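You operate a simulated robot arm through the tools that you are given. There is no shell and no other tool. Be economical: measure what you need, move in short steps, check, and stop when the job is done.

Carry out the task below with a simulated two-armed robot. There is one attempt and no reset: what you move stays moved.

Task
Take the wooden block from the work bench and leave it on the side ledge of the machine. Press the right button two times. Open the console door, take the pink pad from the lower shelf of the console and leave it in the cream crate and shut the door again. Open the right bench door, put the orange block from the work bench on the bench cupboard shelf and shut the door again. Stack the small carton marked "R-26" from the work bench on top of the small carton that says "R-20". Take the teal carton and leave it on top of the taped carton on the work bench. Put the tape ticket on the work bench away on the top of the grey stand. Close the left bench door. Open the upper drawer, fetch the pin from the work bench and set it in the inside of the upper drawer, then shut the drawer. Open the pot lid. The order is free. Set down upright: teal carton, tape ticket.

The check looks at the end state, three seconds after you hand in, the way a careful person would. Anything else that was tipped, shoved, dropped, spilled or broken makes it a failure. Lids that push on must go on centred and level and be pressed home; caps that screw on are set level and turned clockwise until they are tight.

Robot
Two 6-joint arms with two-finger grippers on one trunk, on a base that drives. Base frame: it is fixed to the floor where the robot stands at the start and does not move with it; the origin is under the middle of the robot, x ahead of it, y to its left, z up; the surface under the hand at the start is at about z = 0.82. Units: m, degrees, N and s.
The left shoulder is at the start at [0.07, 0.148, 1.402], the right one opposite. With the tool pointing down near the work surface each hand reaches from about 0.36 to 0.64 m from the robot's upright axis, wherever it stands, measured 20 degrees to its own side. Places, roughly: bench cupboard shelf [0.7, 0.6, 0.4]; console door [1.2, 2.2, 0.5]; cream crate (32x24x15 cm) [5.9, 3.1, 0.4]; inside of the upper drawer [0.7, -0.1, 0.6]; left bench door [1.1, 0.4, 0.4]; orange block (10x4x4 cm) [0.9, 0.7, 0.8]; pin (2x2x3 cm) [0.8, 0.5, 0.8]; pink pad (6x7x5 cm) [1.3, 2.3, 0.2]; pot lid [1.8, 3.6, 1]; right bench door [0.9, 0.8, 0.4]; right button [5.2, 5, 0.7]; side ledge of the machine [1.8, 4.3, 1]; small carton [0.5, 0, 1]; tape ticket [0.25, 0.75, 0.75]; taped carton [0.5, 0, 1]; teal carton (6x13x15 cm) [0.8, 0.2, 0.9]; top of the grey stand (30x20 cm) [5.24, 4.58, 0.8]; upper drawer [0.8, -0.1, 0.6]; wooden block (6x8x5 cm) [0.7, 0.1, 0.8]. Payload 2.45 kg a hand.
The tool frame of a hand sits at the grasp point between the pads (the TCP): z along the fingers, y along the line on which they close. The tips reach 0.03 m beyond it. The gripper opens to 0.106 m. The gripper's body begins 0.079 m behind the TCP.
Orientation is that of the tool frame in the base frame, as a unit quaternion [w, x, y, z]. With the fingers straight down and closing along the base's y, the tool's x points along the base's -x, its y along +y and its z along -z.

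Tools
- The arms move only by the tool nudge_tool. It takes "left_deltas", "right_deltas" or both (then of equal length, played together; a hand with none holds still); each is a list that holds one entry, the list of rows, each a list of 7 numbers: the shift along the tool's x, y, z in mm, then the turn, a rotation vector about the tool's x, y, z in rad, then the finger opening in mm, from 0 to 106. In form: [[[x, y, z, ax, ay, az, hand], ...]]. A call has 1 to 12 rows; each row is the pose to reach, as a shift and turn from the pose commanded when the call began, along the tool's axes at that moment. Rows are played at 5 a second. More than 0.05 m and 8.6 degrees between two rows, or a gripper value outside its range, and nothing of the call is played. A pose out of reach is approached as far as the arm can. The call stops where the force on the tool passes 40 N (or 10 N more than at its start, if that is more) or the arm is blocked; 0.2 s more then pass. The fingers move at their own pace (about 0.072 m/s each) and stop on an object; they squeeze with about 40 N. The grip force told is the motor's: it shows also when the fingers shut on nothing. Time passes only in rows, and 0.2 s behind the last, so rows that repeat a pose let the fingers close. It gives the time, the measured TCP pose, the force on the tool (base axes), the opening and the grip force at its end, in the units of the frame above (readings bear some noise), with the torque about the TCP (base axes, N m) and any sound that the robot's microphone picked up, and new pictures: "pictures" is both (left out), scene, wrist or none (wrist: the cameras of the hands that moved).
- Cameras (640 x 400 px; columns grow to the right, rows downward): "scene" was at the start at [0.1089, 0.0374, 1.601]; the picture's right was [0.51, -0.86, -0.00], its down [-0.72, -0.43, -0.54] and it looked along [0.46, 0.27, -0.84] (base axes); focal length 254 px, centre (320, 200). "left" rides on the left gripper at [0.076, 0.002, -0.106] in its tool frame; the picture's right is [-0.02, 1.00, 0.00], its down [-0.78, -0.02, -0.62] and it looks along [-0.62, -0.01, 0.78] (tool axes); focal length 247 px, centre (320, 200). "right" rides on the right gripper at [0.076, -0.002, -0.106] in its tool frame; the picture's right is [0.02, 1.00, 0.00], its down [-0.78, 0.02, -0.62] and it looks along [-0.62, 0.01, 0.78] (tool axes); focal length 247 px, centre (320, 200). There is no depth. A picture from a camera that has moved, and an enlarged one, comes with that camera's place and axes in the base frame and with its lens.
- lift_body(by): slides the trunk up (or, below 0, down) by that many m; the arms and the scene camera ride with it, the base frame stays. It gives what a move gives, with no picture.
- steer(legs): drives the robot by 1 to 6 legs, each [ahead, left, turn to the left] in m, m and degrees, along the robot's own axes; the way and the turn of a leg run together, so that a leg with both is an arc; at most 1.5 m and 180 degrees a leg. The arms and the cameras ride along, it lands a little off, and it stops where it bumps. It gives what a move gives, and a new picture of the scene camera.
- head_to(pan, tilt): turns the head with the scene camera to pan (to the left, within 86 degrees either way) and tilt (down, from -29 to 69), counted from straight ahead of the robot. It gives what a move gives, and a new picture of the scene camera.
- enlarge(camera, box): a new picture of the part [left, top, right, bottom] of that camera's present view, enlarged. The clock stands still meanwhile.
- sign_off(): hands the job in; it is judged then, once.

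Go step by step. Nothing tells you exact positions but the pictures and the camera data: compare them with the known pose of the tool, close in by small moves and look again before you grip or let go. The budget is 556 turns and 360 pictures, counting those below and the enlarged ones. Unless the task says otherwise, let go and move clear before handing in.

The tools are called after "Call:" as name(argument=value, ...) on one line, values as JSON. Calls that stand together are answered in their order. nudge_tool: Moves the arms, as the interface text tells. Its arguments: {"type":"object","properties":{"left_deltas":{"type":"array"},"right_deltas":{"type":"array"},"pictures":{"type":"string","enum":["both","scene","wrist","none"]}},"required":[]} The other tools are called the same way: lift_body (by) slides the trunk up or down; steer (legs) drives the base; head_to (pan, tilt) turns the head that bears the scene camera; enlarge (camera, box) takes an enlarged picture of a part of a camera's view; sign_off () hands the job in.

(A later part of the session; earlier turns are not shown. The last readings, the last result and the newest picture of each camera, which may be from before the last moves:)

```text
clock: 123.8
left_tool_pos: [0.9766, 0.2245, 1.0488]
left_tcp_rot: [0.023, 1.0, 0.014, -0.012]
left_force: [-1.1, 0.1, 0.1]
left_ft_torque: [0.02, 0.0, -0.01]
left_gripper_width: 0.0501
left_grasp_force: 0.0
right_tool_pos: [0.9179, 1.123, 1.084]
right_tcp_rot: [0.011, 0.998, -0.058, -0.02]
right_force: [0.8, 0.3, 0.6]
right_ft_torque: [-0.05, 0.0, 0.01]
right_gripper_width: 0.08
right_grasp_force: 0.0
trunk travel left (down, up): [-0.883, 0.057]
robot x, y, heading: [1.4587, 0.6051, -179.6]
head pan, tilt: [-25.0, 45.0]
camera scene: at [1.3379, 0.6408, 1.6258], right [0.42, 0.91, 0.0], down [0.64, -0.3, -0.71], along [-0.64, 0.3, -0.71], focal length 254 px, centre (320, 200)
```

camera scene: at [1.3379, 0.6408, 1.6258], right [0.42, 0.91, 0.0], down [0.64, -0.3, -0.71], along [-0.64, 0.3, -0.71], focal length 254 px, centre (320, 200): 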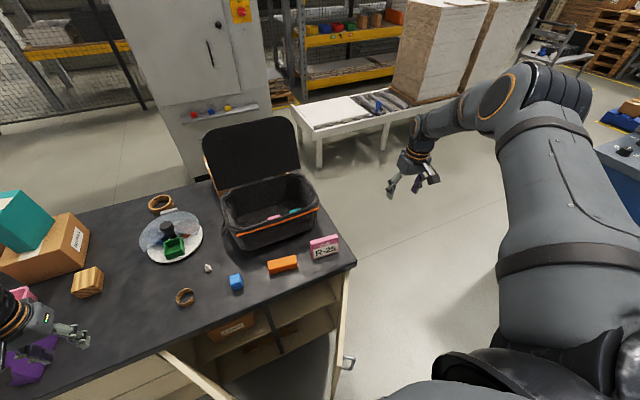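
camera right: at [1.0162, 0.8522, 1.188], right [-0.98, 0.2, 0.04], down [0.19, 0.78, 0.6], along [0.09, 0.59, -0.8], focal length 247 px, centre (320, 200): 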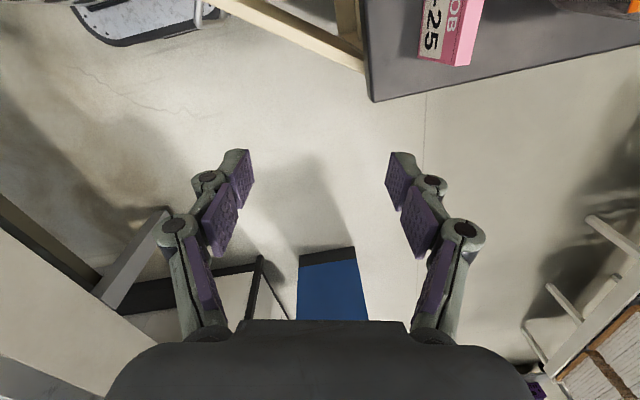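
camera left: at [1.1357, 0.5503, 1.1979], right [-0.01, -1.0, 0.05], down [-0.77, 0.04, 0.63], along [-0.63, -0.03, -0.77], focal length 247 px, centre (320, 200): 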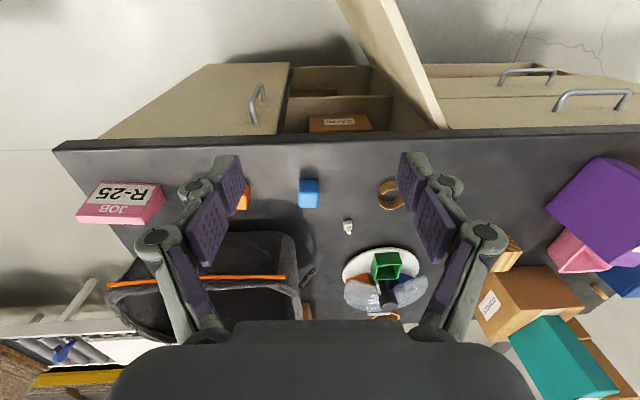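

Call:
nudge_tool(right_deltas=[[[-25, 40, 0, 0, 0, 0, 80], [-45, 80, 0, 0, 0, 0, 80], [-65, 120, 0, 0, 0, 0, 80], [-85, 160, 0, 0, 0, 0, 80], [-96, 195, 0, 0, 0, 0, 80], [-98, 235, 0, 0, 0, 0, 80], [-97, 276, 0, 0, 0, 0, 80]]], pictures="scene")

```text
clock: 125.4
left_tool_pos: [0.977, 0.2248, 1.0483]
left_tcp_rot: [0.022, 1.0, 0.013, -0.012]
left_force: [0.1, 0.5, 0.1]
left_ft_torque: [0.02, -0.05, 0.0]
left_gripper_width: 0.05
left_grasp_force: 0.0
right_tool_pos: [0.9163, 1.0604, 1.0515]
right_tcp_rot: [0.009, 0.998, -0.059, -0.02]
right_force: [-0.2, 0.2, -0.6]
right_ft_torque: [0.01, 0.02, -0.01]
right_gripper_width: 0.0801
right_grasp_force: 0.0
right hand out of reach, approached as far as the arm can: row 1, 2, 3, 4, 5, 6, 7
trunk travel left (down, up): [-0.883, 0.057]
robot x, y, heading: [1.4656, 0.6048, -179.7]
head pan, tilt: [-25.0, 45.0]
camera scene: at [1.3393, 0.6394, 1.6259], right [0.42, 0.91, 0.0], down [0.64, -0.3, -0.71], along [-0.64, 0.3, -0.71], focal length 254 px, centre (320, 200)
```

scene: 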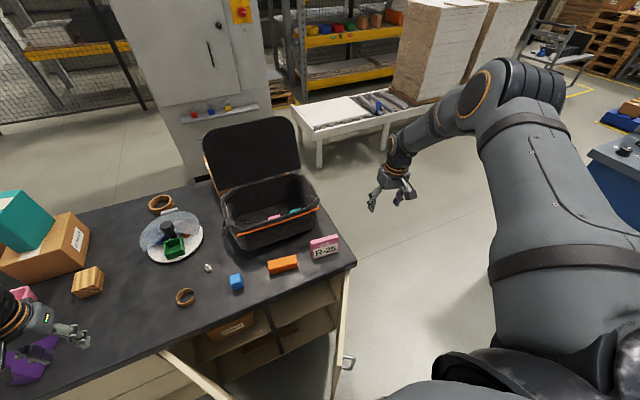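

Call:
nudge_tool(right_deltas=[[[20, -10, -15, 0, 0, 0, 80], [40, -5, -30, 0, 0, 0, 80], [70, 30, -45, 0, 0, 0, 80], [100, 70, -60, 0, 0, 0, 80], [120, 110, -75, 0, 0, 0, 80], [135, 140, -75, 0, 0, 0, 80]]], pictures="none")

Call:
nudge_tool(right_deltas=[[[5, 0, 0, 0, -0.13, 0, 80], [10, 0, 0, 0, -0.26, 0, 80], [15, 0, 0, 0, -0.39, 0, 80], [20, 0, 0, 0, -0.52, 0, 80], [25, 0, 0, 0, -0.65, 0, 80], [30, 0, 0, 0, -0.78, 0, 80], [35, 0, 0, 0, -0.91, 0, 80], [40, 0, 0, 0, -1.04, 0, 80]]], pictures="scene")

```text
refused: row 4 steps farther than a row can; nothing moved
```

```text
clock: 127.2
left_tool_pos: [0.976, 0.2237, 1.0489]
left_tcp_rot: [0.023, 1.0, 0.014, -0.013]
left_force: [-0.4, 0.0, -0.4]
left_ft_torque: [0.0, -0.01, -0.02]
left_gripper_width: 0.05
left_grasp_force: 0.1
right_tool_pos: [0.961, 1.0528, 1.0531]
right_tcp_rot: [-0.021, 0.856, -0.056, -0.514]
right_force: [1.0, -0.2, 0.0]
right_ft_torque: [0.01, 0.0, -0.01]
right_gripper_width: 0.0799
right_grasp_force: 0.1
right hand out of reach, approached as far as the arm can: row 4, 5
trunk travel left (down, up): [-0.883, 0.057]
robot x, y, heading: [1.465, 0.6063, -179.7]
head pan, tilt: [-25.0, 45.0]
camera scene: at [1.3382, 0.6391, 1.6259], right [0.42, 0.91, 0.0], down [0.64, -0.3, -0.71], along [-0.64, 0.3, -0.71], focal length 254 px, centre (320, 200)
```

scene: 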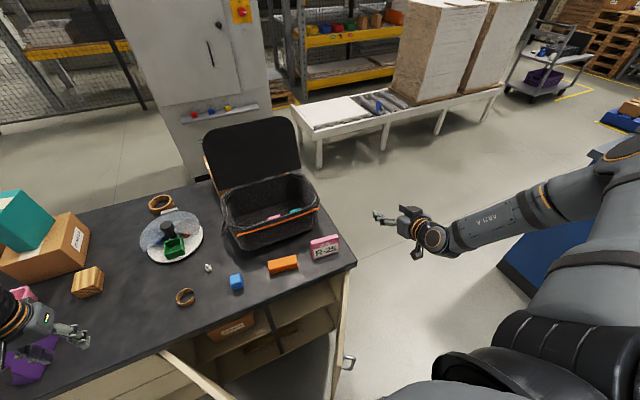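

Call:
nudge_tool(right_deltas=[[[0, 30, 0, 0, 0, 0, 80], [0, 60, 0, 0, 0, 0, 80], [0, 90, 0, 0, 0, 0, 80], [0, 120, 0, 0, 0, 0, 80], [0, 160, 0, 0, 0, 0, 80]]], pictures="scene")

```text
clock: 128.4
left_tool_pos: [0.9784, 0.224, 1.0486]
left_tcp_rot: [0.023, 1.0, 0.012, -0.012]
left_force: [0.2, 0.2, 1.0]
left_ft_torque: [0.03, 0.01, -0.02]
left_gripper_width: 0.0502
left_grasp_force: 0.0
right_tool_pos: [0.9585, 0.9234, 1.067]
right_tcp_rot: [-0.02, 0.856, -0.056, -0.513]
right_force: [0.2, 0.7, 0.7]
right_ft_torque: [0.0, 0.0, 0.0]
right_gripper_width: 0.0801
right_grasp_force: 0.1
right hand out of reach, approached as far as the arm can: row 4, 5
trunk travel left (down, up): [-0.883, 0.057]
robot x, y, heading: [1.4647, 0.6058, -180.2]
head pan, tilt: [-25.0, 45.0]
camera scene: at [1.3398, 0.6394, 1.626], right [0.42, 0.91, 0.0], down [0.64, -0.3, -0.71], along [-0.64, 0.3, -0.71], focal length 254 px, centre (320, 200)
```

scene: 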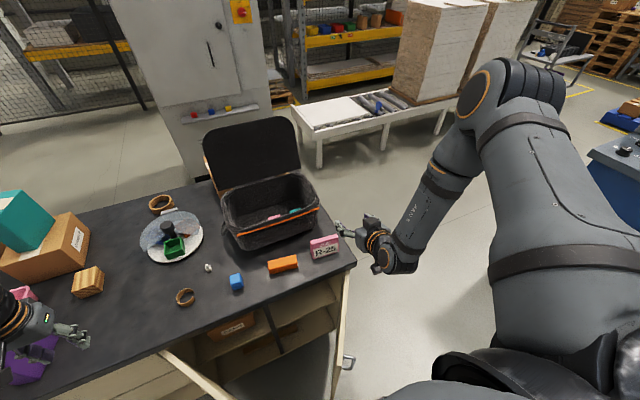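

I try to straighten the right arm to get it out of the raised-elbow posture, extending into the free space beyond the bench end.

Call:
nudge_tool(right_deltas=[[[0, -40, 0, 0, 0, 0, 80], [0, -80, 0, 0, 0, 0, 80], [0, -120, 0, 0, 0, 0, 80], [0, -160, 0, 0, 0, 0, 80], [0, -200, 10, 0, 0, 0, 80], [0, -220, 50, 0, 0, 0, 80], [0, -240, 90, 0, 0, 0, 80], [0, -260, 130, 0, 0, 0, 80], [0, -280, 170, 0, 0, 0, 80], [0, -280, 215, 0, 0, 0, 80]]], pictures="scene")

```text
clock: 130.6
left_tool_pos: [0.9782, 0.2231, 1.0488]
left_tcp_rot: [0.023, 1.0, 0.014, -0.011]
left_force: [-1.3, -0.5, 0.5]
left_ft_torque: [0.02, -0.01, 0.01]
left_gripper_width: 0.0499
left_grasp_force: 0.0
right_tool_pos: [0.9272, 1.1412, 1.0645]
right_tcp_rot: [-0.024, 0.856, -0.058, -0.513]
right_force: [0.3, -0.2, 0.2]
right_ft_torque: [0.03, -0.01, -0.01]
right_gripper_width: 0.0802
right_grasp_force: 0.0
right hand out of reach, approached as far as the arm can: row 3, 4, 5, 6, 7, 8, 9, 10
trunk travel left (down, up): [-0.883, 0.057]
robot x, y, heading: [1.4664, 0.6095, -179.7]
head pan, tilt: [-25.0, 45.0]
camera scene: at [1.3396, 0.6393, 1.626], right [0.42, 0.91, 0.0], down [0.64, -0.3, -0.71], along [-0.64, 0.3, -0.71], focal length 254 px, centre (320, 200)
```

scene: 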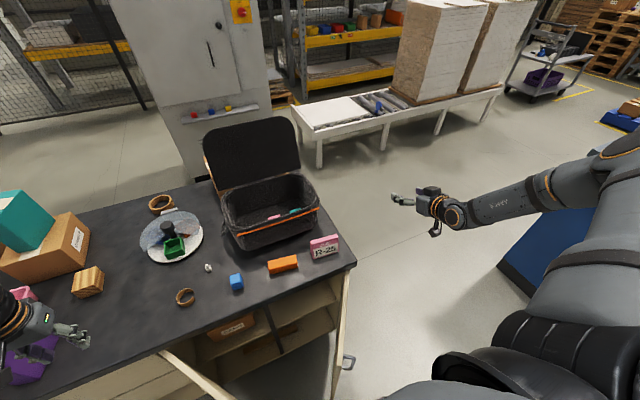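

Call:
nudge_tool(right_deltas=[[[14, -35, -28, 0, 0, 0, 80], [28, -70, -56, 0, 0, 0, 80], [42, -100, -84, 0, 0, 0, 80], [56, -133, -112, 0, 0, 0, 80], [70, -165, -140, 0, 0, 0, 80], [84, -198, -168, 0, 0, 0, 80], [98, -230, -196, 0, 0, 0, 80], [112, -262, -224, 0, 0, 0, 80], [121, -285, -238, 0, 0, 0, 80]]], pictures="scene")

```text
clock: 132.6
left_tool_pos: [0.9773, 0.2227, 1.049]
left_tcp_rot: [0.024, 1.0, 0.014, -0.012]
left_force: [-0.1, 0.2, -0.5]
left_ft_torque: [0.01, -0.01, 0.01]
left_gripper_width: 0.0501
left_grasp_force: 0.0
right_tool_pos: [1.1194, 1.206, 0.9641]
right_tcp_rot: [-0.077, 0.857, -0.062, -0.506]
right_force: [-0.4, 0.4, 1.1]
right_ft_torque: [0.0, 0.03, 0.01]
right_gripper_width: 0.0799
right_grasp_force: 0.1
right hand out of reach, approached as far as the arm can: row 1, 2, 3, 4, 5, 6, 7, 8, 9
trunk travel left (down, up): [-0.883, 0.057]
robot x, y, heading: [1.4631, 0.6051, -179.9]
head pan, tilt: [-25.0, 45.0]
camera scene: at [1.3382, 0.6387, 1.6259], right [0.42, 0.91, 0.0], down [0.64, -0.3, -0.71], along [-0.64, 0.3, -0.71], focal length 254 px, centre (320, 200)
```

scene: 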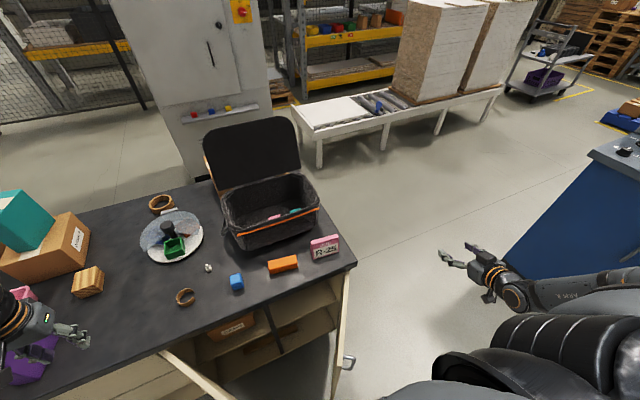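

Call:
nudge_tool(right_deltas=[[[5, 20, 33, 0, 0, 0, 80], [10, 40, 66, 0, 0, 0, 80], [15, 65, 100, 0, 0, 0, 80], [20, 90, 135, 0, 0, 0, 80], [26, 118, 168, 0, 0, 0, 80]]], pictures="scene")

```text
clock: 133.8
left_tool_pos: [0.9764, 0.2235, 1.0499]
left_tcp_rot: [0.023, 1.0, 0.014, -0.012]
left_force: [0.5, 0.2, -0.1]
left_ft_torque: [-0.01, 0.02, 0.01]
left_gripper_width: 0.0499
left_grasp_force: 0.1
right_tool_pos: [0.9977, 1.1397, 0.8607]
right_tcp_rot: [-0.083, 0.876, -0.073, -0.469]
right_force: [0.4, -0.1, 0.6]
right_ft_torque: [-0.01, -0.05, 0.0]
right_gripper_width: 0.08
right_grasp_force: 0.0
right hand out of reach, approached as far as the arm can: row 3, 4, 5
trunk travel left (down, up): [-0.883, 0.057]
robot x, y, heading: [1.464, 0.6081, -179.7]
head pan, tilt: [-25.0, 45.0]
camera scene: at [1.338, 0.6401, 1.6259], right [0.42, 0.91, 0.0], down [0.64, -0.3, -0.71], along [-0.64, 0.3, -0.71], focal length 254 px, centre (320, 200)
```

scene: 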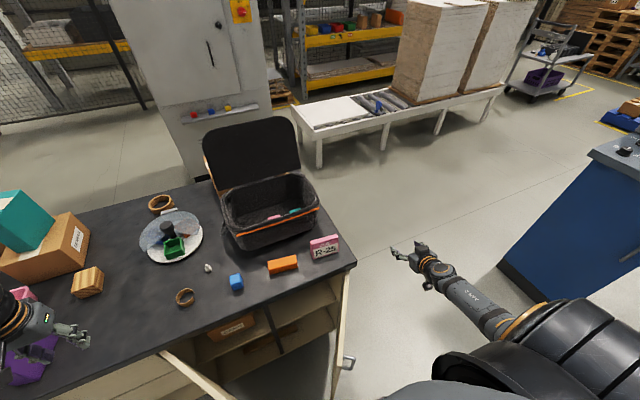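

Call:
nudge_tool(right_deltas=[[[-35, 11, -17, 0, 0, 0, 80], [-70, 22, -34, 0, 0, 0, 80], [-105, 33, -51, 0, 0, 0, 80], [-139, 43, -68, 0, 0, 0, 80]]], pictures="scene")

```text
clock: 134.8
left_tool_pos: [0.9776, 0.2236, 1.0494]
left_tcp_rot: [0.024, 1.0, 0.013, -0.011]
left_force: [-0.6, 0.2, 0.4]
left_ft_torque: [-0.02, -0.03, 0.01]
left_gripper_width: 0.0502
left_grasp_force: 0.0
right_tool_pos: [0.945, 1.0668, 1.0082]
right_tcp_rot: [-0.078, 0.857, -0.063, -0.505]
right_force: [-0.4, -0.3, -0.2]
right_ft_torque: [0.03, -0.02, -0.01]
right_gripper_width: 0.0802
right_grasp_force: 0.1
right hand out of reach, approached as far as the arm can: row 1
trunk travel left (down, up): [-0.883, 0.057]
robot x, y, heading: [1.4649, 0.6047, -180.0]
head pan, tilt: [-25.0, 45.0]
camera scene: at [1.3388, 0.6388, 1.6258], right [0.42, 0.91, 0.0], down [0.64, -0.3, -0.71], along [-0.64, 0.3, -0.71], focal length 254 px, centre (320, 200)
```

scene: 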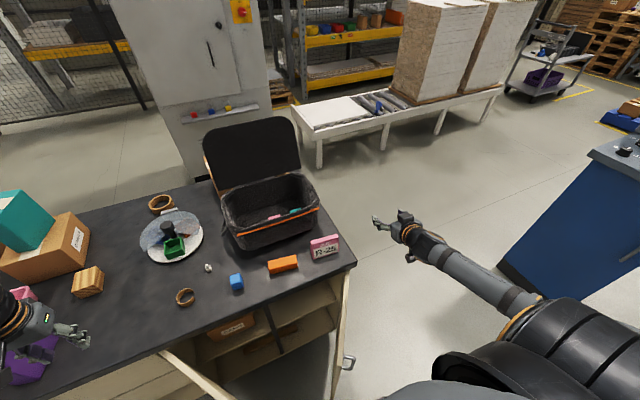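

Call:
nudge_tool(right_deltas=[[[-8, 45, -8, 0, 0, 0.02, 80], [-15, 90, -16, 0, 0, 0.04, 80], [-22, 135, -25, 0, 0, 0.06, 80], [-30, 178, -33, 0, 0, 0.08, 80]]], pictures="scene")

```text
clock: 135.8
left_tool_pos: [0.977, 0.2207, 1.0469]
left_tcp_rot: [0.021, 1.0, 0.013, -0.012]
left_force: [0.4, -0.3, -0.3]
left_ft_torque: [0.03, 0.03, 0.05]
left_gripper_width: 0.0503
left_grasp_force: 0.1
right_tool_pos: [0.9282, 0.8847, 1.0365]
right_tcp_rot: [-0.059, 0.853, -0.097, -0.509]
right_force: [0.3, -0.2, -0.6]
right_ft_torque: [0.04, 0.01, -0.06]
right_gripper_width: 0.0799
right_grasp_force: 0.1
trunk travel left (down, up): [-0.883, 0.057]
robot x, y, heading: [1.4655, 0.6048, -179.9]
head pan, tilt: [-25.0, 45.0]
camera scene: at [1.3394, 0.6359, 1.6261], right [0.42, 0.91, 0.0], down [0.64, -0.3, -0.71], along [-0.64, 0.3, -0.71], focal length 254 px, centre (320, 200)
```

scene: 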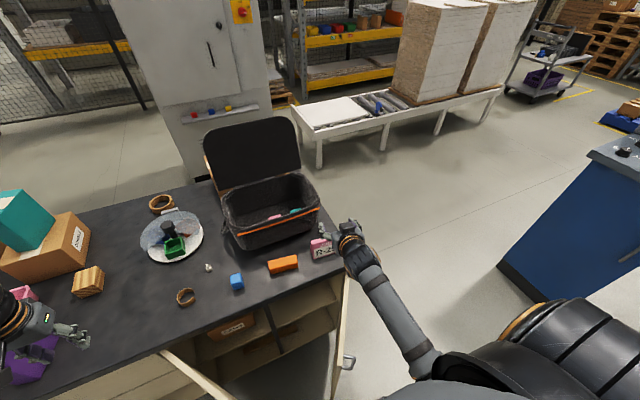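

Back to the normal posture. Now I straighten the hand above the orange block, well extended.

Call:
nudge_tool(right_deltas=[[[-2, 22, 2, 0, 0.13, 0, 80], [-3, 44, 4, 0, 0.26, 0, 80], [-4, 66, 7, 0, 0.4, 0, 80], [-5, 88, 9, 0, 0.53, 0, 80], [-6, 110, 11, 0, 0.66, 0, 80], [-7, 132, 13, 0, 0.8, 0, 80], [-8, 154, 16, 0, 0.93, 0, 80], [-10, 176, 18, 0, 1.06, 0, 80], [-10, 176, 18, 0, 1.06, 0, 80]]])

```text
clock: 137.8
left_tool_pos: [0.9772, 0.2248, 1.0487]
left_tcp_rot: [0.024, 1.0, 0.013, -0.012]
left_force: [-0.6, -0.2, 0.6]
left_ft_torque: [0.01, 0.0, 0.03]
left_gripper_width: 0.0498
left_grasp_force: 0.0
right_tool_pos: [0.869, 0.7195, 1.0372]
right_tcp_rot: [0.0, 0.993, -0.114, -0.007]
right_force: [0.9, -1.1, -0.3]
right_ft_torque: [0.0, 0.02, 0.03]
right_gripper_width: 0.0799
right_grasp_force: 0.1
trunk travel left (down, up): [-0.883, 0.057]
robot x, y, heading: [1.4618, 0.6032, -179.9]
head pan, tilt: [-25.0, 45.0]
camera scene: at [1.3402, 0.64, 1.626], right [0.42, 0.91, 0.0], down [0.64, -0.3, -0.71], along [-0.64, 0.3, -0.71], focal length 254 px, centre (320, 200)
camera right: at [0.9451, 0.7051, 1.1444], right [-0.21, -0.98, 0.0], down [-0.76, 0.16, 0.63], along [-0.62, 0.13, -0.77], focal length 247 px, centre (320, 200)
```

scene: 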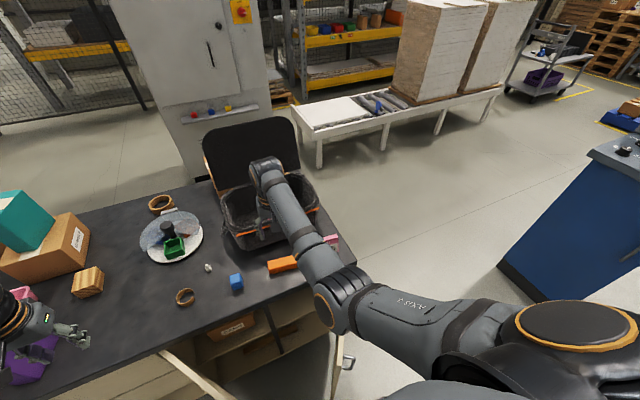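
right: 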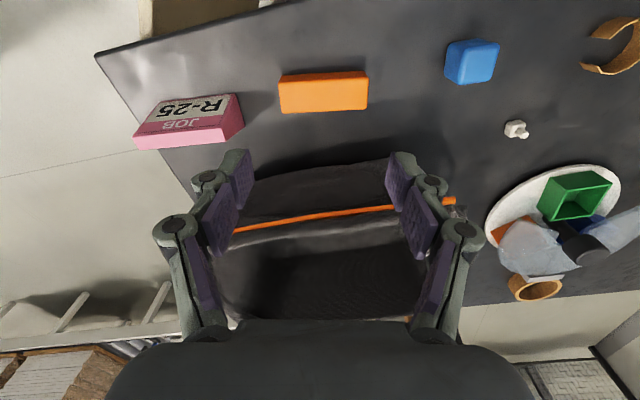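

Call:
nudge_tool(right_deltas=[[[0, 0, 0, 0, 0, 0.136, 80], [0, 0, 0, 0, 0, 0.272, 80], [0, 0, 0, 0, 0, 0.408, 80], [0, 0, 0, 0, 0, 0.544, 80], [0, 0, 0, 0, 0, 0.68, 80], [0, 0, 0, 0, 0, 0.816, 80], [0, 0, 0, 0, 0, 0.952, 80], [0, 0, 0, 0, 0, 1.088, 80], [0, 0, 0, 0, 0, 1.224, 80], [0, 0, 0, 0, 0, 1.36, 80], [0, 0, 0, 0, 0, 1.49, 80], [0, 0, 0, 0, 0, 1.49, 80]]])

```text
clock: 140.4
left_tool_pos: [0.978, 0.2248, 1.0486]
left_tcp_rot: [0.023, 1.0, 0.013, -0.012]
left_force: [0.3, -0.3, 0.2]
left_ft_torque: [0.0, -0.02, -0.01]
left_gripper_width: 0.0501
left_grasp_force: 0.0
right_tool_pos: [0.8669, 0.7214, 1.0368]
right_tcp_rot: [-0.005, -0.652, 0.759, 0.006]
right_force: [-1.2, 0.2, 0.3]
right_ft_torque: [0.02, 0.01, -0.01]
right_gripper_width: 0.0801
right_grasp_force: 0.1
trunk travel left (down, up): [-0.883, 0.057]
robot x, y, heading: [1.4654, 0.6007, -179.9]
head pan, tilt: [-25.0, 45.0]
camera scene: at [1.3395, 0.6397, 1.626], right [0.42, 0.91, 0.0], down [0.64, -0.3, -0.71], along [-0.64, 0.3, -0.71], focal length 254 px, centre (320, 200)
camera right: at [0.8594, 0.6452, 1.145], right [-0.99, 0.13, 0.01], down [0.11, 0.78, 0.62], along [0.07, 0.62, -0.78], focal length 247 px, centre (320, 200)
```

scene: 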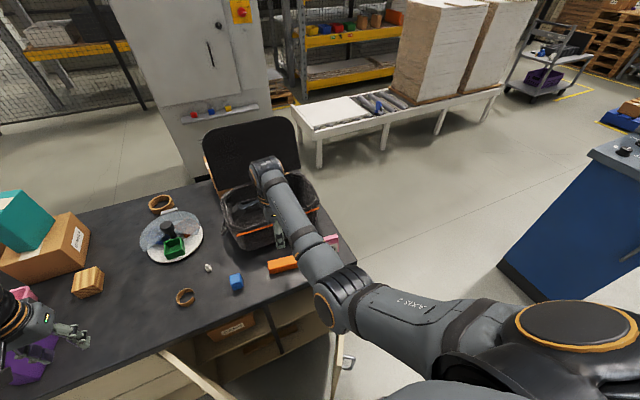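
right: 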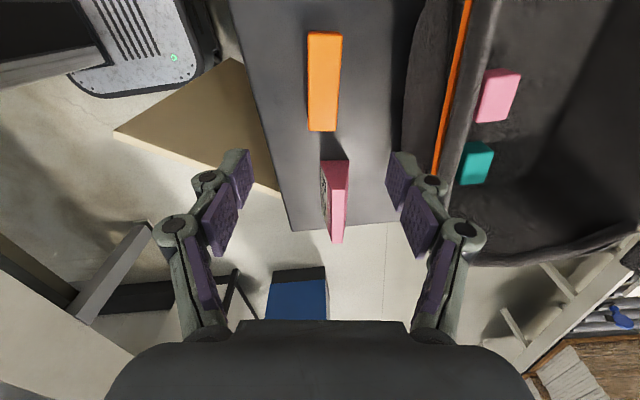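

Call:
nudge_tool(right_deltas=[[[2, 3, 40, 0, 0, 0, 70], [5, 6, 80, 0, 0, 0, 70], [5, 6, 120, 0, 0, 0, 70], [5, 6, 150, 0, 0, 0, 70], [5, 6, 150, 0, 0, 0, 70]]], pictures="wrist")

```text
clock: 141.6
left_tool_pos: [0.9785, 0.2244, 1.0484]
left_tcp_rot: [0.022, 1.0, 0.013, -0.011]
left_force: [0.6, 0.4, -1.0]
left_ft_torque: [-0.02, 0.03, 0.04]
left_gripper_width: 0.0499
left_grasp_force: 0.1
right_tool_pos: [0.8596, 0.7177, 0.8877]
right_tcp_rot: [-0.005, -0.653, 0.757, 0.007]
right_force: [-1.0, 0.5, -0.1]
right_ft_torque: [-0.01, 0.02, -0.04]
right_gripper_width: 0.0698
right_grasp_force: 0.0
trunk travel left (down, up): [-0.883, 0.057]
robot x, y, heading: [1.4641, 0.6019, -180.0]
head pan, tilt: [-25.0, 45.0]
camera right: at [0.8508, 0.6422, 0.9946], right [-0.99, 0.13, 0.02], down [0.11, 0.78, 0.62], along [0.07, 0.62, -0.78], focal length 247 px, centre (320, 200)
```

right: 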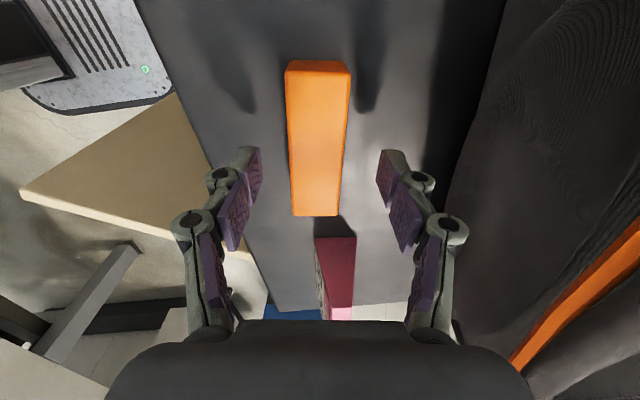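

Call:
nudge_tool(right_deltas=[[[0, 0, 16, 0, 0, 0, 70], [0, 0, 31, 0, 0, 0, 70], [0, 0, 31, 0, 0, 0, 30], [0, 0, 31, 0, 0, 0, 30], [0, 0, 31, 0, 0, 0, 30], [0, 0, 31, 0, 0, 0, 30]]], pictures="none")

```text
clock: 143.0
left_tool_pos: [0.9772, 0.223, 1.0477]
left_tcp_rot: [0.023, 1.0, 0.013, -0.012]
left_force: [0.1, 0.6, 0.0]
left_ft_torque: [0.0, 0.0, -0.02]
left_gripper_width: 0.0503
left_grasp_force: 0.1
right_tool_pos: [0.8714, 0.7224, 0.865]
right_tcp_rot: [-0.005, -0.653, 0.758, 0.005]
right_force: [0.3, 0.8, -0.4]
right_ft_torque: [0.01, -0.03, -0.01]
right_gripper_width: 0.0337
right_grasp_force: 40.4
right hand out of reach, approached as far as the arm can: row 1, 2, 3, 4, 5, 6
trunk travel left (down, up): [-0.883, 0.057]
robot x, y, heading: [1.4643, 0.6035, -180.1]
head pan, tilt: [-25.0, 45.0]
```

Block gripped. Lift a little, turn it a quarter back, and set it down with its long side pointing to the front.

Call:
nudge_tool(right_deltas=[[[0, 0, -25, 0, 0, 0, 30], [0, 0, -50, 0, 0, 0, 30], [0, 0, -60, 0, 0, -0.13, 30], [0, 0, -60, 0, 0, -0.27, 30], [0, 0, -60, 0, 0, -0.41, 30], [0, 0, -60, 0, 0, -0.55, 30], [0, 0, -60, 0, 0, -0.69, 30], [0, 0, -60, 0, 0, -0.83, 30], [0, 0, -60, 0, 0, -0.97, 30], [0, 0, -60, 0, 0, -1.11, 30], [0, 0, -60, 0, 0, -1.25, 30], [0, 0, -60, 0, 0, -1.38, 30]]], pictures="wrist")

```text
clock: 145.6
left_tool_pos: [0.9775, 0.2247, 1.0489]
left_tcp_rot: [0.023, 1.0, 0.013, -0.012]
left_force: [-0.7, 0.7, 0.0]
left_ft_torque: [0.0, 0.03, -0.03]
left_gripper_width: 0.0498
left_grasp_force: 0.0
right_tool_pos: [0.8722, 0.7228, 0.9255]
right_tcp_rot: [-0.001, 0.986, -0.166, -0.007]
right_force: [0.1, 0.1, -1.1]
right_ft_torque: [0.02, 0.01, -0.02]
right_gripper_width: 0.0335
right_grasp_force: 39.9
trunk travel left (down, up): [-0.883, 0.057]
robot x, y, heading: [1.4637, 0.6042, -180.1]
head pan, tilt: [-25.0, 45.0]
camera right: at [0.9473, 0.6991, 1.0316], right [-0.31, -0.95, 0.0], down [-0.74, 0.24, 0.63], along [-0.6, 0.19, -0.77], focal length 247 px, centre (320, 200)
```

right: 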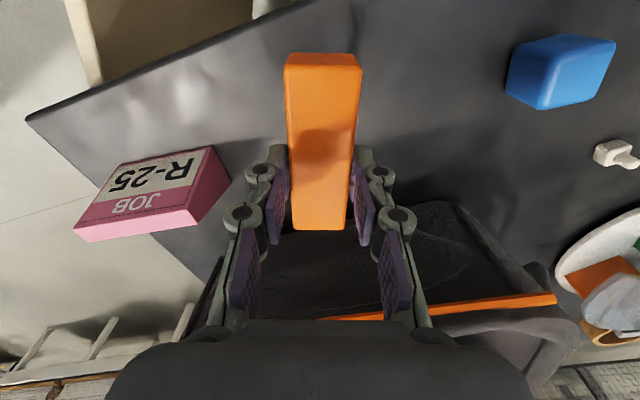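

Call:
nudge_tool(right_deltas=[[[0, 0, 0, 0, 0, -0.13, 30], [0, 0, 0, 0, 0, -0.26, 30], [0, 0, 0, 0, 0, -0.33, 30]]], pictures="none")

Call:
lift_body(by=-0.05)

Call:
nudge_tool(right_deltas=[[[0, 0, 4, 0, 0, 0, 30], [0, 0, 7, 0, 0, 0, 30], [0, 0, 9, 0, 0, 0, 30], [0, 0, 11, 0, 0, 0, 30]]], pictures="wrist")

```text
clock: 146.4
left_tool_pos: [0.9772, 0.2243, 1.05]
left_tcp_rot: [0.024, 1.0, 0.014, -0.012]
left_force: [0.3, 0.8, 0.6]
left_ft_torque: [0.0, 0.02, -0.01]
left_gripper_width: 0.0498
left_grasp_force: 0.0
right_tool_pos: [0.8732, 0.7213, 0.9248]
right_tcp_rot: [-0.001, 1.0, -0.003, -0.007]
right_force: [-0.4, 0.0, -0.2]
right_ft_torque: [-0.01, 0.02, 0.0]
right_gripper_width: 0.0341
right_grasp_force: 39.7
trunk travel left (down, up): [-0.883, 0.057]
robot x, y, heading: [1.4644, 0.6029, -179.9]
head pan, tilt: [-25.0, 45.0]
```

```text
clock: 147.3
left_tool_pos: [0.979, 0.224, 0.9997]
left_tcp_rot: [0.022, 1.0, 0.013, -0.013]
left_force: [0.9, 0.1, 0.4]
left_ft_torque: [0.01, 0.01, -0.01]
left_gripper_width: 0.05
left_grasp_force: 0.0
right_tool_pos: [0.8742, 0.7209, 0.8759]
right_tcp_rot: [-0.001, 1.0, -0.004, -0.008]
right_force: [0.0, -1.0, -1.2]
right_ft_torque: [-0.01, 0.02, 0.0]
right_gripper_width: 0.0341
right_grasp_force: 39.7
trunk travel left (down, up): [-0.833, 0.107]
robot x, y, heading: [1.4638, 0.6041, -179.8]
head pan, tilt: [-25.0, 45.0]
```

```text
clock: 148.3
left_tool_pos: [0.9786, 0.2239, 0.9978]
left_tcp_rot: [0.023, 1.0, 0.014, -0.013]
left_force: [-0.6, 0.1, -0.1]
left_ft_torque: [-0.02, 0.0, 0.02]
left_gripper_width: 0.0501
left_grasp_force: 0.1
right_tool_pos: [0.872, 0.7211, 0.866]
right_tcp_rot: [-0.001, 1.0, -0.005, -0.008]
right_force: [0.1, -0.3, 10.1]
right_ft_torque: [-0.14, -0.61, 0.04]
right_gripper_width: 0.034
right_grasp_force: 39.7
trunk travel left (down, up): [-0.833, 0.107]
robot x, y, heading: [1.4615, 0.6074, -179.8]
head pan, tilt: [-25.0, 45.0]
camera right: at [0.9505, 0.7233, 0.9725], right [0.01, -1.0, 0.0], down [-0.77, -0.01, 0.64], along [-0.64, -0.01, -0.77], focal length 247 px, centre (320, 200)
```

right: 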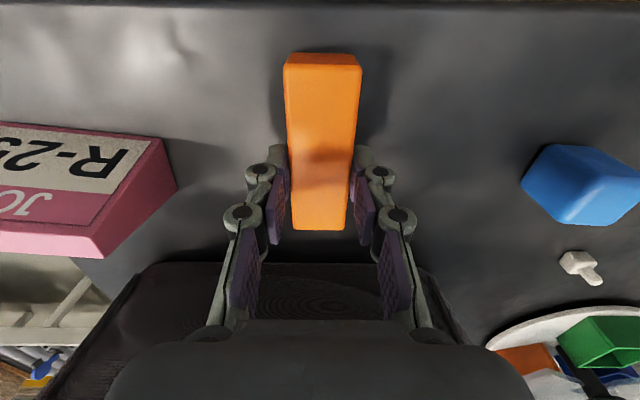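

Call:
nudge_tool(right_deltas=[[[0, 0, 0, 0, 0, 0, 60], [0, 0, 0, 0, 0, 0, 60], [0, 0, -40, 0, 0, 0, 60], [0, 0, -80, 0, 0, 0, 60], [30, 0, -110, 0, -0.13, 0, 60], [45, 0, -130, 0, -0.26, 0, 60], [60, 0, -130, 0, -0.39, 0, 60], [70, 0, -130, 0, -0.52, 0, 60], [80, 0, -130, 0, -0.65, 0, 60], [90, 0, -130, 0, -0.78, 0, 60], [95, 0, -130, 0, -0.91, 0, 60], [100, 0, -130, 0, -1.04, 0, 60]]])

```text
clock: 149.9
left_tool_pos: [0.9775, 0.2238, 0.9981]
left_tcp_rot: [0.022, 1.0, 0.014, -0.012]
left_force: [0.0, 0.2, 0.3]
left_ft_torque: [0.01, -0.03, 0.01]
left_gripper_width: 0.05
left_grasp_force: 0.0
right_tool_pos: [0.8517, 0.7906, 1.1013]
right_tcp_rot: [-0.074, 0.956, -0.015, -0.284]
right_force: [-1.1, 0.3, -0.5]
right_ft_torque: [0.02, 0.01, 0.03]
right_gripper_width: 0.0601
right_grasp_force: 0.0
right hand out of reach, approached as far as the arm can: row 7
trunk travel left (down, up): [-0.833, 0.107]
robot x, y, heading: [1.4654, 0.603, -180.1]
head pan, tilt: [-25.0, 45.0]
stopped in row 7 (right hand): the arm was blocked; the commanded pose is now the measured one
camera scene: at [1.339, 0.6401, 1.5759], right [0.42, 0.91, 0.0], down [0.64, -0.3, -0.71], along [-0.64, 0.3, -0.71], focal length 254 px, centre (320, 200)
camera right: at [0.9725, 0.7779, 1.1496], right [-0.05, -0.99, -0.14], down [-0.32, -0.12, 0.94], along [-0.94, 0.1, -0.31], focal length 247 px, centre (320, 200)
```

scene: 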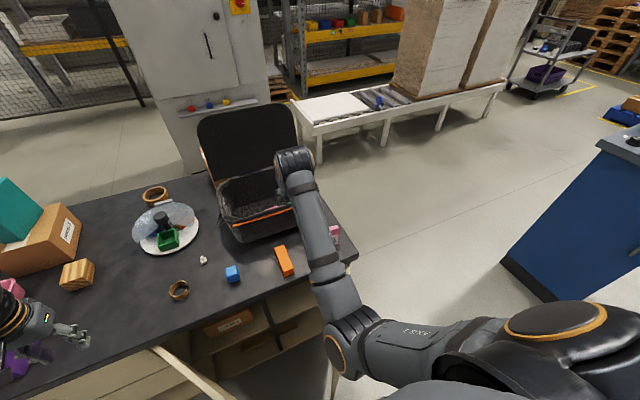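
right: 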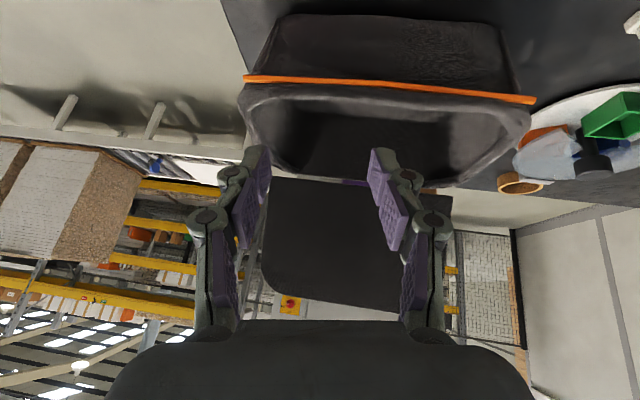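

Call:
nudge_tool(right_deltas=[[[30, 14, 5, 0, 0, 0, 60], [60, 28, 10, 0, 0, 0, 60], [90, 42, 14, 0, -0.1, 0.04, 60], [124, 55, 18, 0, -0.2, 0.08, 60], [124, 55, 18, 0, -0.3, 0.12, 60], [124, 55, 18, 0, -0.4, 0.15, 60], [124, 55, 18, 0, -0.5, 0.18, 60]]], pictures="wrist")

```text
clock: 150.5
left_tool_pos: [0.9775, 0.2237, 0.9994]
left_tcp_rot: [0.024, 1.0, 0.014, -0.012]
left_force: [0.5, 0.0, -0.5]
left_ft_torque: [-0.03, 0.0, -0.01]
left_gripper_width: 0.05
left_grasp_force: 0.1
right_tool_pos: [0.8403, 0.8308, 1.1614]
right_tcp_rot: [-0.148, 0.913, -0.025, -0.38]
right_force: [-0.5, -0.9, -0.1]
right_ft_torque: [0.0, -0.01, -0.03]
right_gripper_width: 0.0602
right_grasp_force: 0.1
right hand out of reach, approached as far as the arm can: row 3
trunk travel left (down, up): [-0.833, 0.107]
robot x, y, heading: [1.4635, 0.6076, -179.8]
head pan, tilt: [-25.0, 45.0]
stopped in row 3 (right hand): the arm was blocked; the commanded pose is now the measured one
camera right: at [0.9682, 0.8067, 1.1804], right [-0.14, -0.95, -0.27], down [-0.13, -0.25, 0.96], along [-0.98, 0.17, -0.09], focal length 247 px, centre (320, 200)
```

right: 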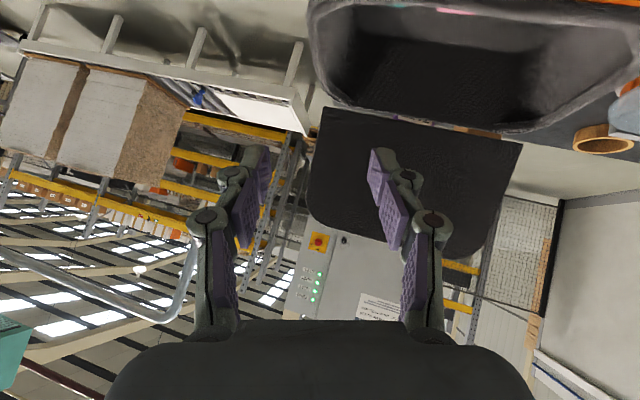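

The tilt wants the hand further to the robot's right; I shift the base accordingly.

Call:
steer(legs=[[-0.06, 0.15, 0]])

Call:
nudge_tool(right_deltas=[[[0, 0, 20, 0, -0.1, 0.08, 60], [0, 0, 40, 0, -0.2, 0.16, 60], [0, 0, 60, 0, -0.25, 0.24, 60], [0, 0, 60, 0, -0.25, 0.26, 60]]])

```text
clock: 151.9
left_tool_pos: [1.0363, 0.0755, 0.9991]
left_tcp_rot: [0.024, 1.0, 0.013, -0.011]
left_force: [0.4, 1.5, -0.3]
left_ft_torque: [-0.02, 0.03, -0.01]
left_gripper_width: 0.05
left_grasp_force: 0.0
right_tool_pos: [0.8999, 0.6819, 1.159]
right_tcp_rot: [-0.147, 0.914, -0.026, -0.377]
right_force: [-1.3, 0.6, 0.7]
right_ft_torque: [-0.02, -0.02, 0.03]
right_gripper_width: 0.0599
right_grasp_force: 0.1
trunk travel left (down, up): [-0.833, 0.107]
robot x, y, heading: [1.5242, 0.456, -179.8]
head pan, tilt: [-25.0, 45.0]
camera scene: at [1.3985, 0.4921, 1.5758], right [0.42, 0.91, 0.0], down [0.64, -0.3, -0.71], along [-0.64, 0.3, -0.71], focal length 254 px, centre (320, 200)
```

scene: 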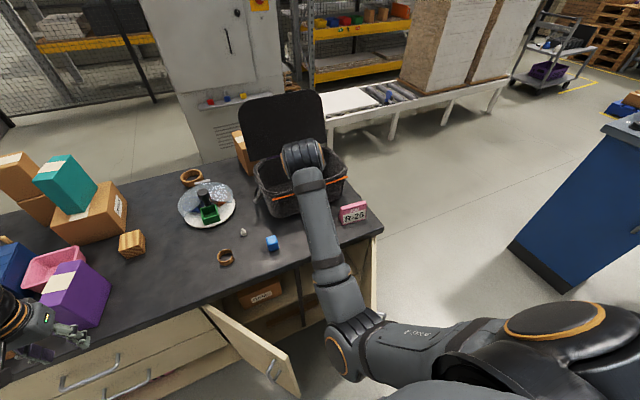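

```text
clock: 152.9
left_tool_pos: [1.037, 0.0744, 0.9991]
left_tcp_rot: [0.023, 1.0, 0.013, -0.012]
left_force: [-0.1, -0.1, -0.1]
left_ft_torque: [-0.01, 0.0, -0.01]
left_gripper_width: 0.05
left_grasp_force: 0.3
right_tool_pos: [0.8603, 0.698, 1.1187]
right_tcp_rot: [-0.1, 0.848, -0.125, -0.505]
right_force: [-0.6, 0.5, -0.1]
right_ft_torque: [-0.02, 0.03, 0.03]
right_gripper_width: 0.0601
right_grasp_force: 0.0
trunk travel left (down, up): [-0.833, 0.107]
robot x, y, heading: [1.5276, 0.4531, -179.9]
head pan, tilt: [-25.0, 45.0]
camera scene: at [1.3996, 0.4895, 1.5759], right [0.42, 0.91, 0.0], down [0.64, -0.3, -0.71], along [-0.64, 0.3, -0.71], focal length 254 px, centre (320, 200)
camera right: at [0.9842, 0.6599, 1.1033], right [-0.3, -0.95, -0.06], down [0.15, -0.11, 0.98], along [-0.94, 0.29, 0.18], focal length 247 px, centre (320, 200)
```

scene: 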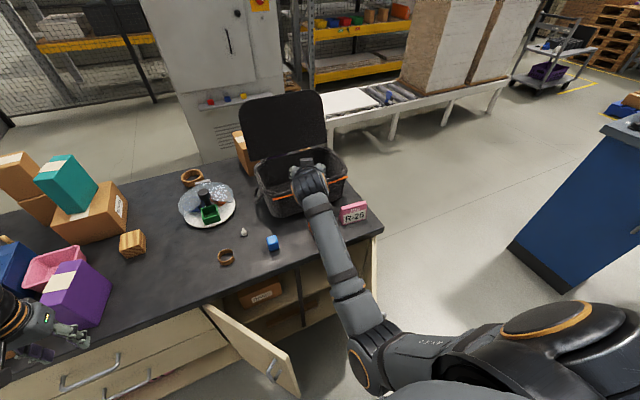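
right: 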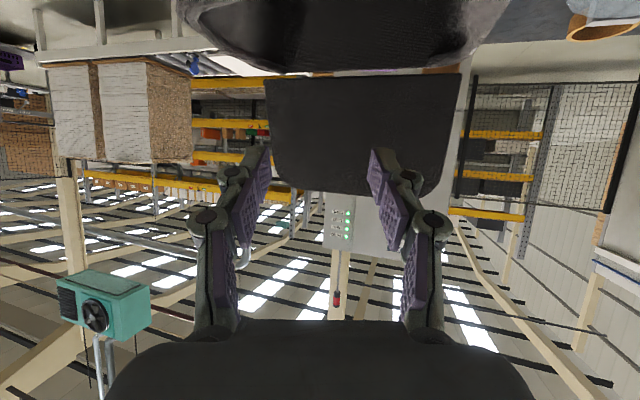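

Call:
nudge_tool(right_deltas=[[[39, -11, -8, -0.06, 0, -0.032, 60], [78, -22, -16, -0.12, 0, -0.064, 60], [117, -33, -24, -0.18, 0, -0.096, 60], [156, -45, -32, -0.24, 0, -0.128, 60], [194, -56, -40, -0.3, -0.015, -0.16, 60], [194, -56, -40, -0.3, -0.015, -0.16, 60]]])

```text
clock: 154.3
left_tool_pos: [1.0368, 0.0737, 0.999]
left_tcp_rot: [0.022, 1.0, 0.012, -0.012]
left_force: [-0.1, -0.6, 0.3]
left_ft_torque: [0.0, 0.0, -0.04]
left_gripper_width: 0.0497
left_grasp_force: 0.1
right_tool_pos: [1.0006, 0.7172, 0.9696]
right_tcp_rot: [-0.013, 0.856, 0.021, -0.516]
right_force: [0.2, -0.2, 0.7]
right_ft_torque: [0.0, 0.0, -0.03]
right_gripper_width: 0.0602
right_grasp_force: 0.0
trunk travel left (down, up): [-0.833, 0.107]
robot x, y, heading: [1.5256, 0.4566, -180.0]
head pan, tilt: [-25.0, 45.0]
camera scene: at [1.3988, 0.4882, 1.5759], right [0.42, 0.91, 0.0], down [0.64, -0.3, -0.71], along [-0.64, 0.3, -0.71], focal length 254 px, centre (320, 200)
camera right: at [1.1307, 0.7231, 0.9522], right [0.03, -1.0, -0.06], down [0.18, -0.06, 0.98], along [-0.98, -0.04, 0.18], focal length 247 px, centre (320, 200)
```

scene: 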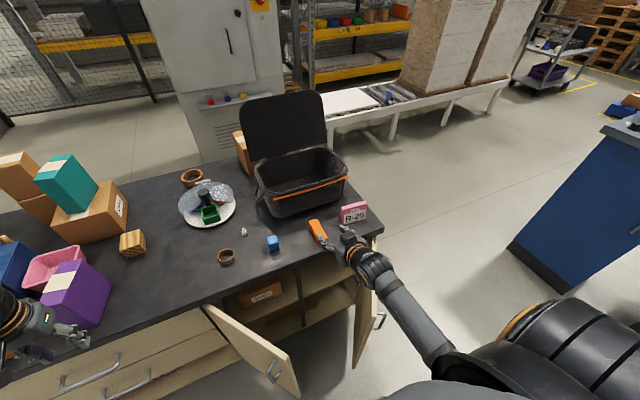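
right: 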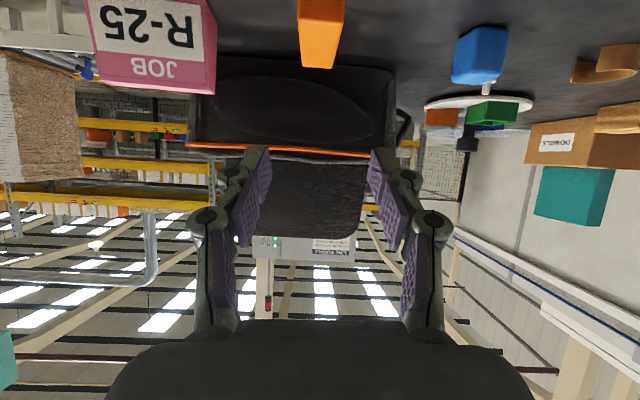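

Call:
nudge_tool(right_deltas=[[[34, 0, 18, 0, 0, 0.02, 60], [68, 0, 36, 0, 0, 0.04, 60], [101, 0, 54, 0, 0, 0.05, 60], [101, 0, 54, 0, 0, 0.05, 60]]], pictures="wrist")

```text
clock: 155.3
left_tool_pos: [1.0384, 0.0734, 0.9987]
left_tcp_rot: [0.023, 1.0, 0.012, -0.012]
left_force: [-0.1, -0.2, 0.5]
left_ft_torque: [0.0, 0.02, 0.02]
left_gripper_width: 0.0502
left_grasp_force: 0.2
right_tool_pos: [0.9998, 0.7215, 0.8532]
right_tcp_rot: [0.0, 0.857, 0.0, -0.515]
right_force: [-0.1, -0.9, 0.4]
right_ft_torque: [0.01, 0.01, 0.0]
right_gripper_width: 0.0598
right_grasp_force: 0.2
trunk travel left (down, up): [-0.833, 0.107]
robot x, y, heading: [1.5263, 0.4525, -179.7]
head pan, tilt: [-25.0, 45.0]
camera right: at [1.1305, 0.7243, 0.838], right [0.01, -1.0, -0.02], down [0.18, -0.02, 0.98], along [-0.98, -0.01, 0.18], focal length 247 px, centre (320, 200)
```

right: 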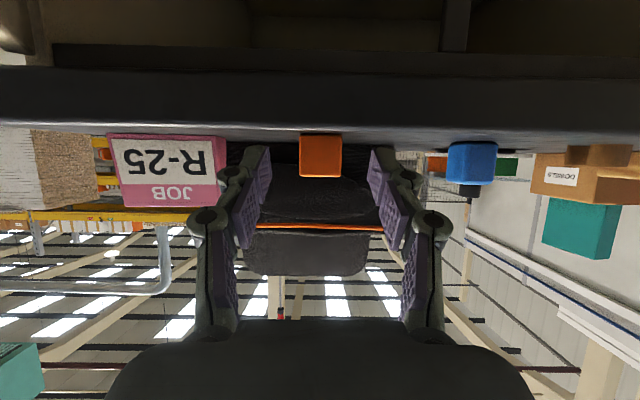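

Call:
nudge_tool(right_deltas=[[[-17, 0, 32, 0, 0, 0, 60], [-34, 0, 64, 0, 0, 0, 60], [-51, 0, 95, 0, 0, 0, 60], [-51, 0, 95, 0, 0, 0, 60]]], pictures="wrist")

```text
clock: 156.3
left_tool_pos: [1.0386, 0.0735, 0.9987]
left_tcp_rot: [0.023, 1.0, 0.013, -0.012]
left_force: [-0.1, -0.1, -0.5]
left_ft_torque: [0.01, -0.01, -0.03]
left_gripper_width: 0.05
left_grasp_force: 0.2
right_tool_pos: [0.8929, 0.7213, 0.8541]
right_tcp_rot: [0.001, 0.857, 0.0, -0.516]
right_force: [0.0, -0.5, -0.4]
right_ft_torque: [0.0, 0.01, 0.01]
right_gripper_width: 0.06
right_grasp_force: 0.1
trunk travel left (down, up): [-0.833, 0.107]
robot x, y, heading: [1.5254, 0.4518, -180.1]
head pan, tilt: [-25.0, 45.0]
camera right: at [1.0209, 0.7243, 0.8386], right [0.01, -1.0, -0.02], down [0.18, -0.02, 0.98], along [-0.98, -0.01, 0.18], focal length 247 px, centre (320, 200)
```

right: 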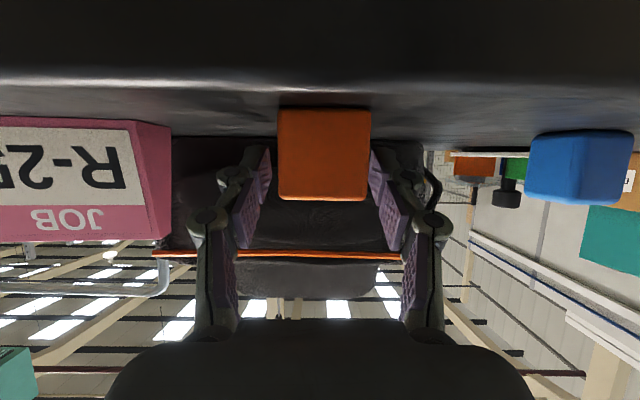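

Call:
nudge_tool(right_deltas=[[[0, 0, 0, 0, 0, 0, 25], [0, 0, 0, 0, 0, 0, 25], [0, 0, 0, 0, 0, 0, 25], [-9, 0, -5, 0, 0, 0, 25], [-27, 0, -14, 0, 0, 0, 25], [-8, 0, -50, 0, 0, 0, 25], [10, 0, -85, 0, 0, 0, 25], [29, 0, -120, 0, 0, 0, 25]]], pictures="wrist")

```text
clock: 158.1
left_tool_pos: [1.0394, 0.0738, 1.0005]
left_tcp_rot: [0.023, 1.0, 0.013, -0.014]
left_force: [-0.1, -0.1, -0.9]
left_ft_torque: [0.0, 0.03, -0.01]
left_gripper_width: 0.0499
left_grasp_force: 0.1
right_tool_pos: [1.0131, 0.721, 0.8895]
right_tcp_rot: [0.0, 0.857, 0.0, -0.516]
right_force: [0.9, 0.0, -0.7]
right_ft_torque: [0.0, -0.02, -0.01]
right_gripper_width: 0.0338
right_grasp_force: 39.9
trunk travel left (down, up): [-0.833, 0.107]
robot x, y, heading: [1.524, 0.4544, -180.1]
head pan, tilt: [-25.0, 45.0]
camera right: at [1.1422, 0.7238, 0.8732], right [0.01, -1.0, -0.02], down [0.18, -0.02, 0.98], along [-0.98, -0.01, 0.18], focal length 247 px, centre (320, 200)
```

right: 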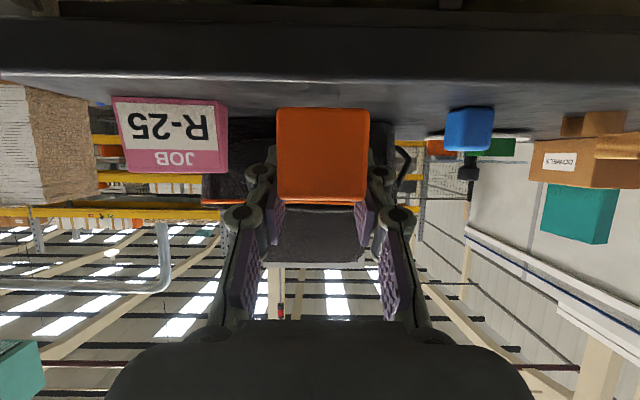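

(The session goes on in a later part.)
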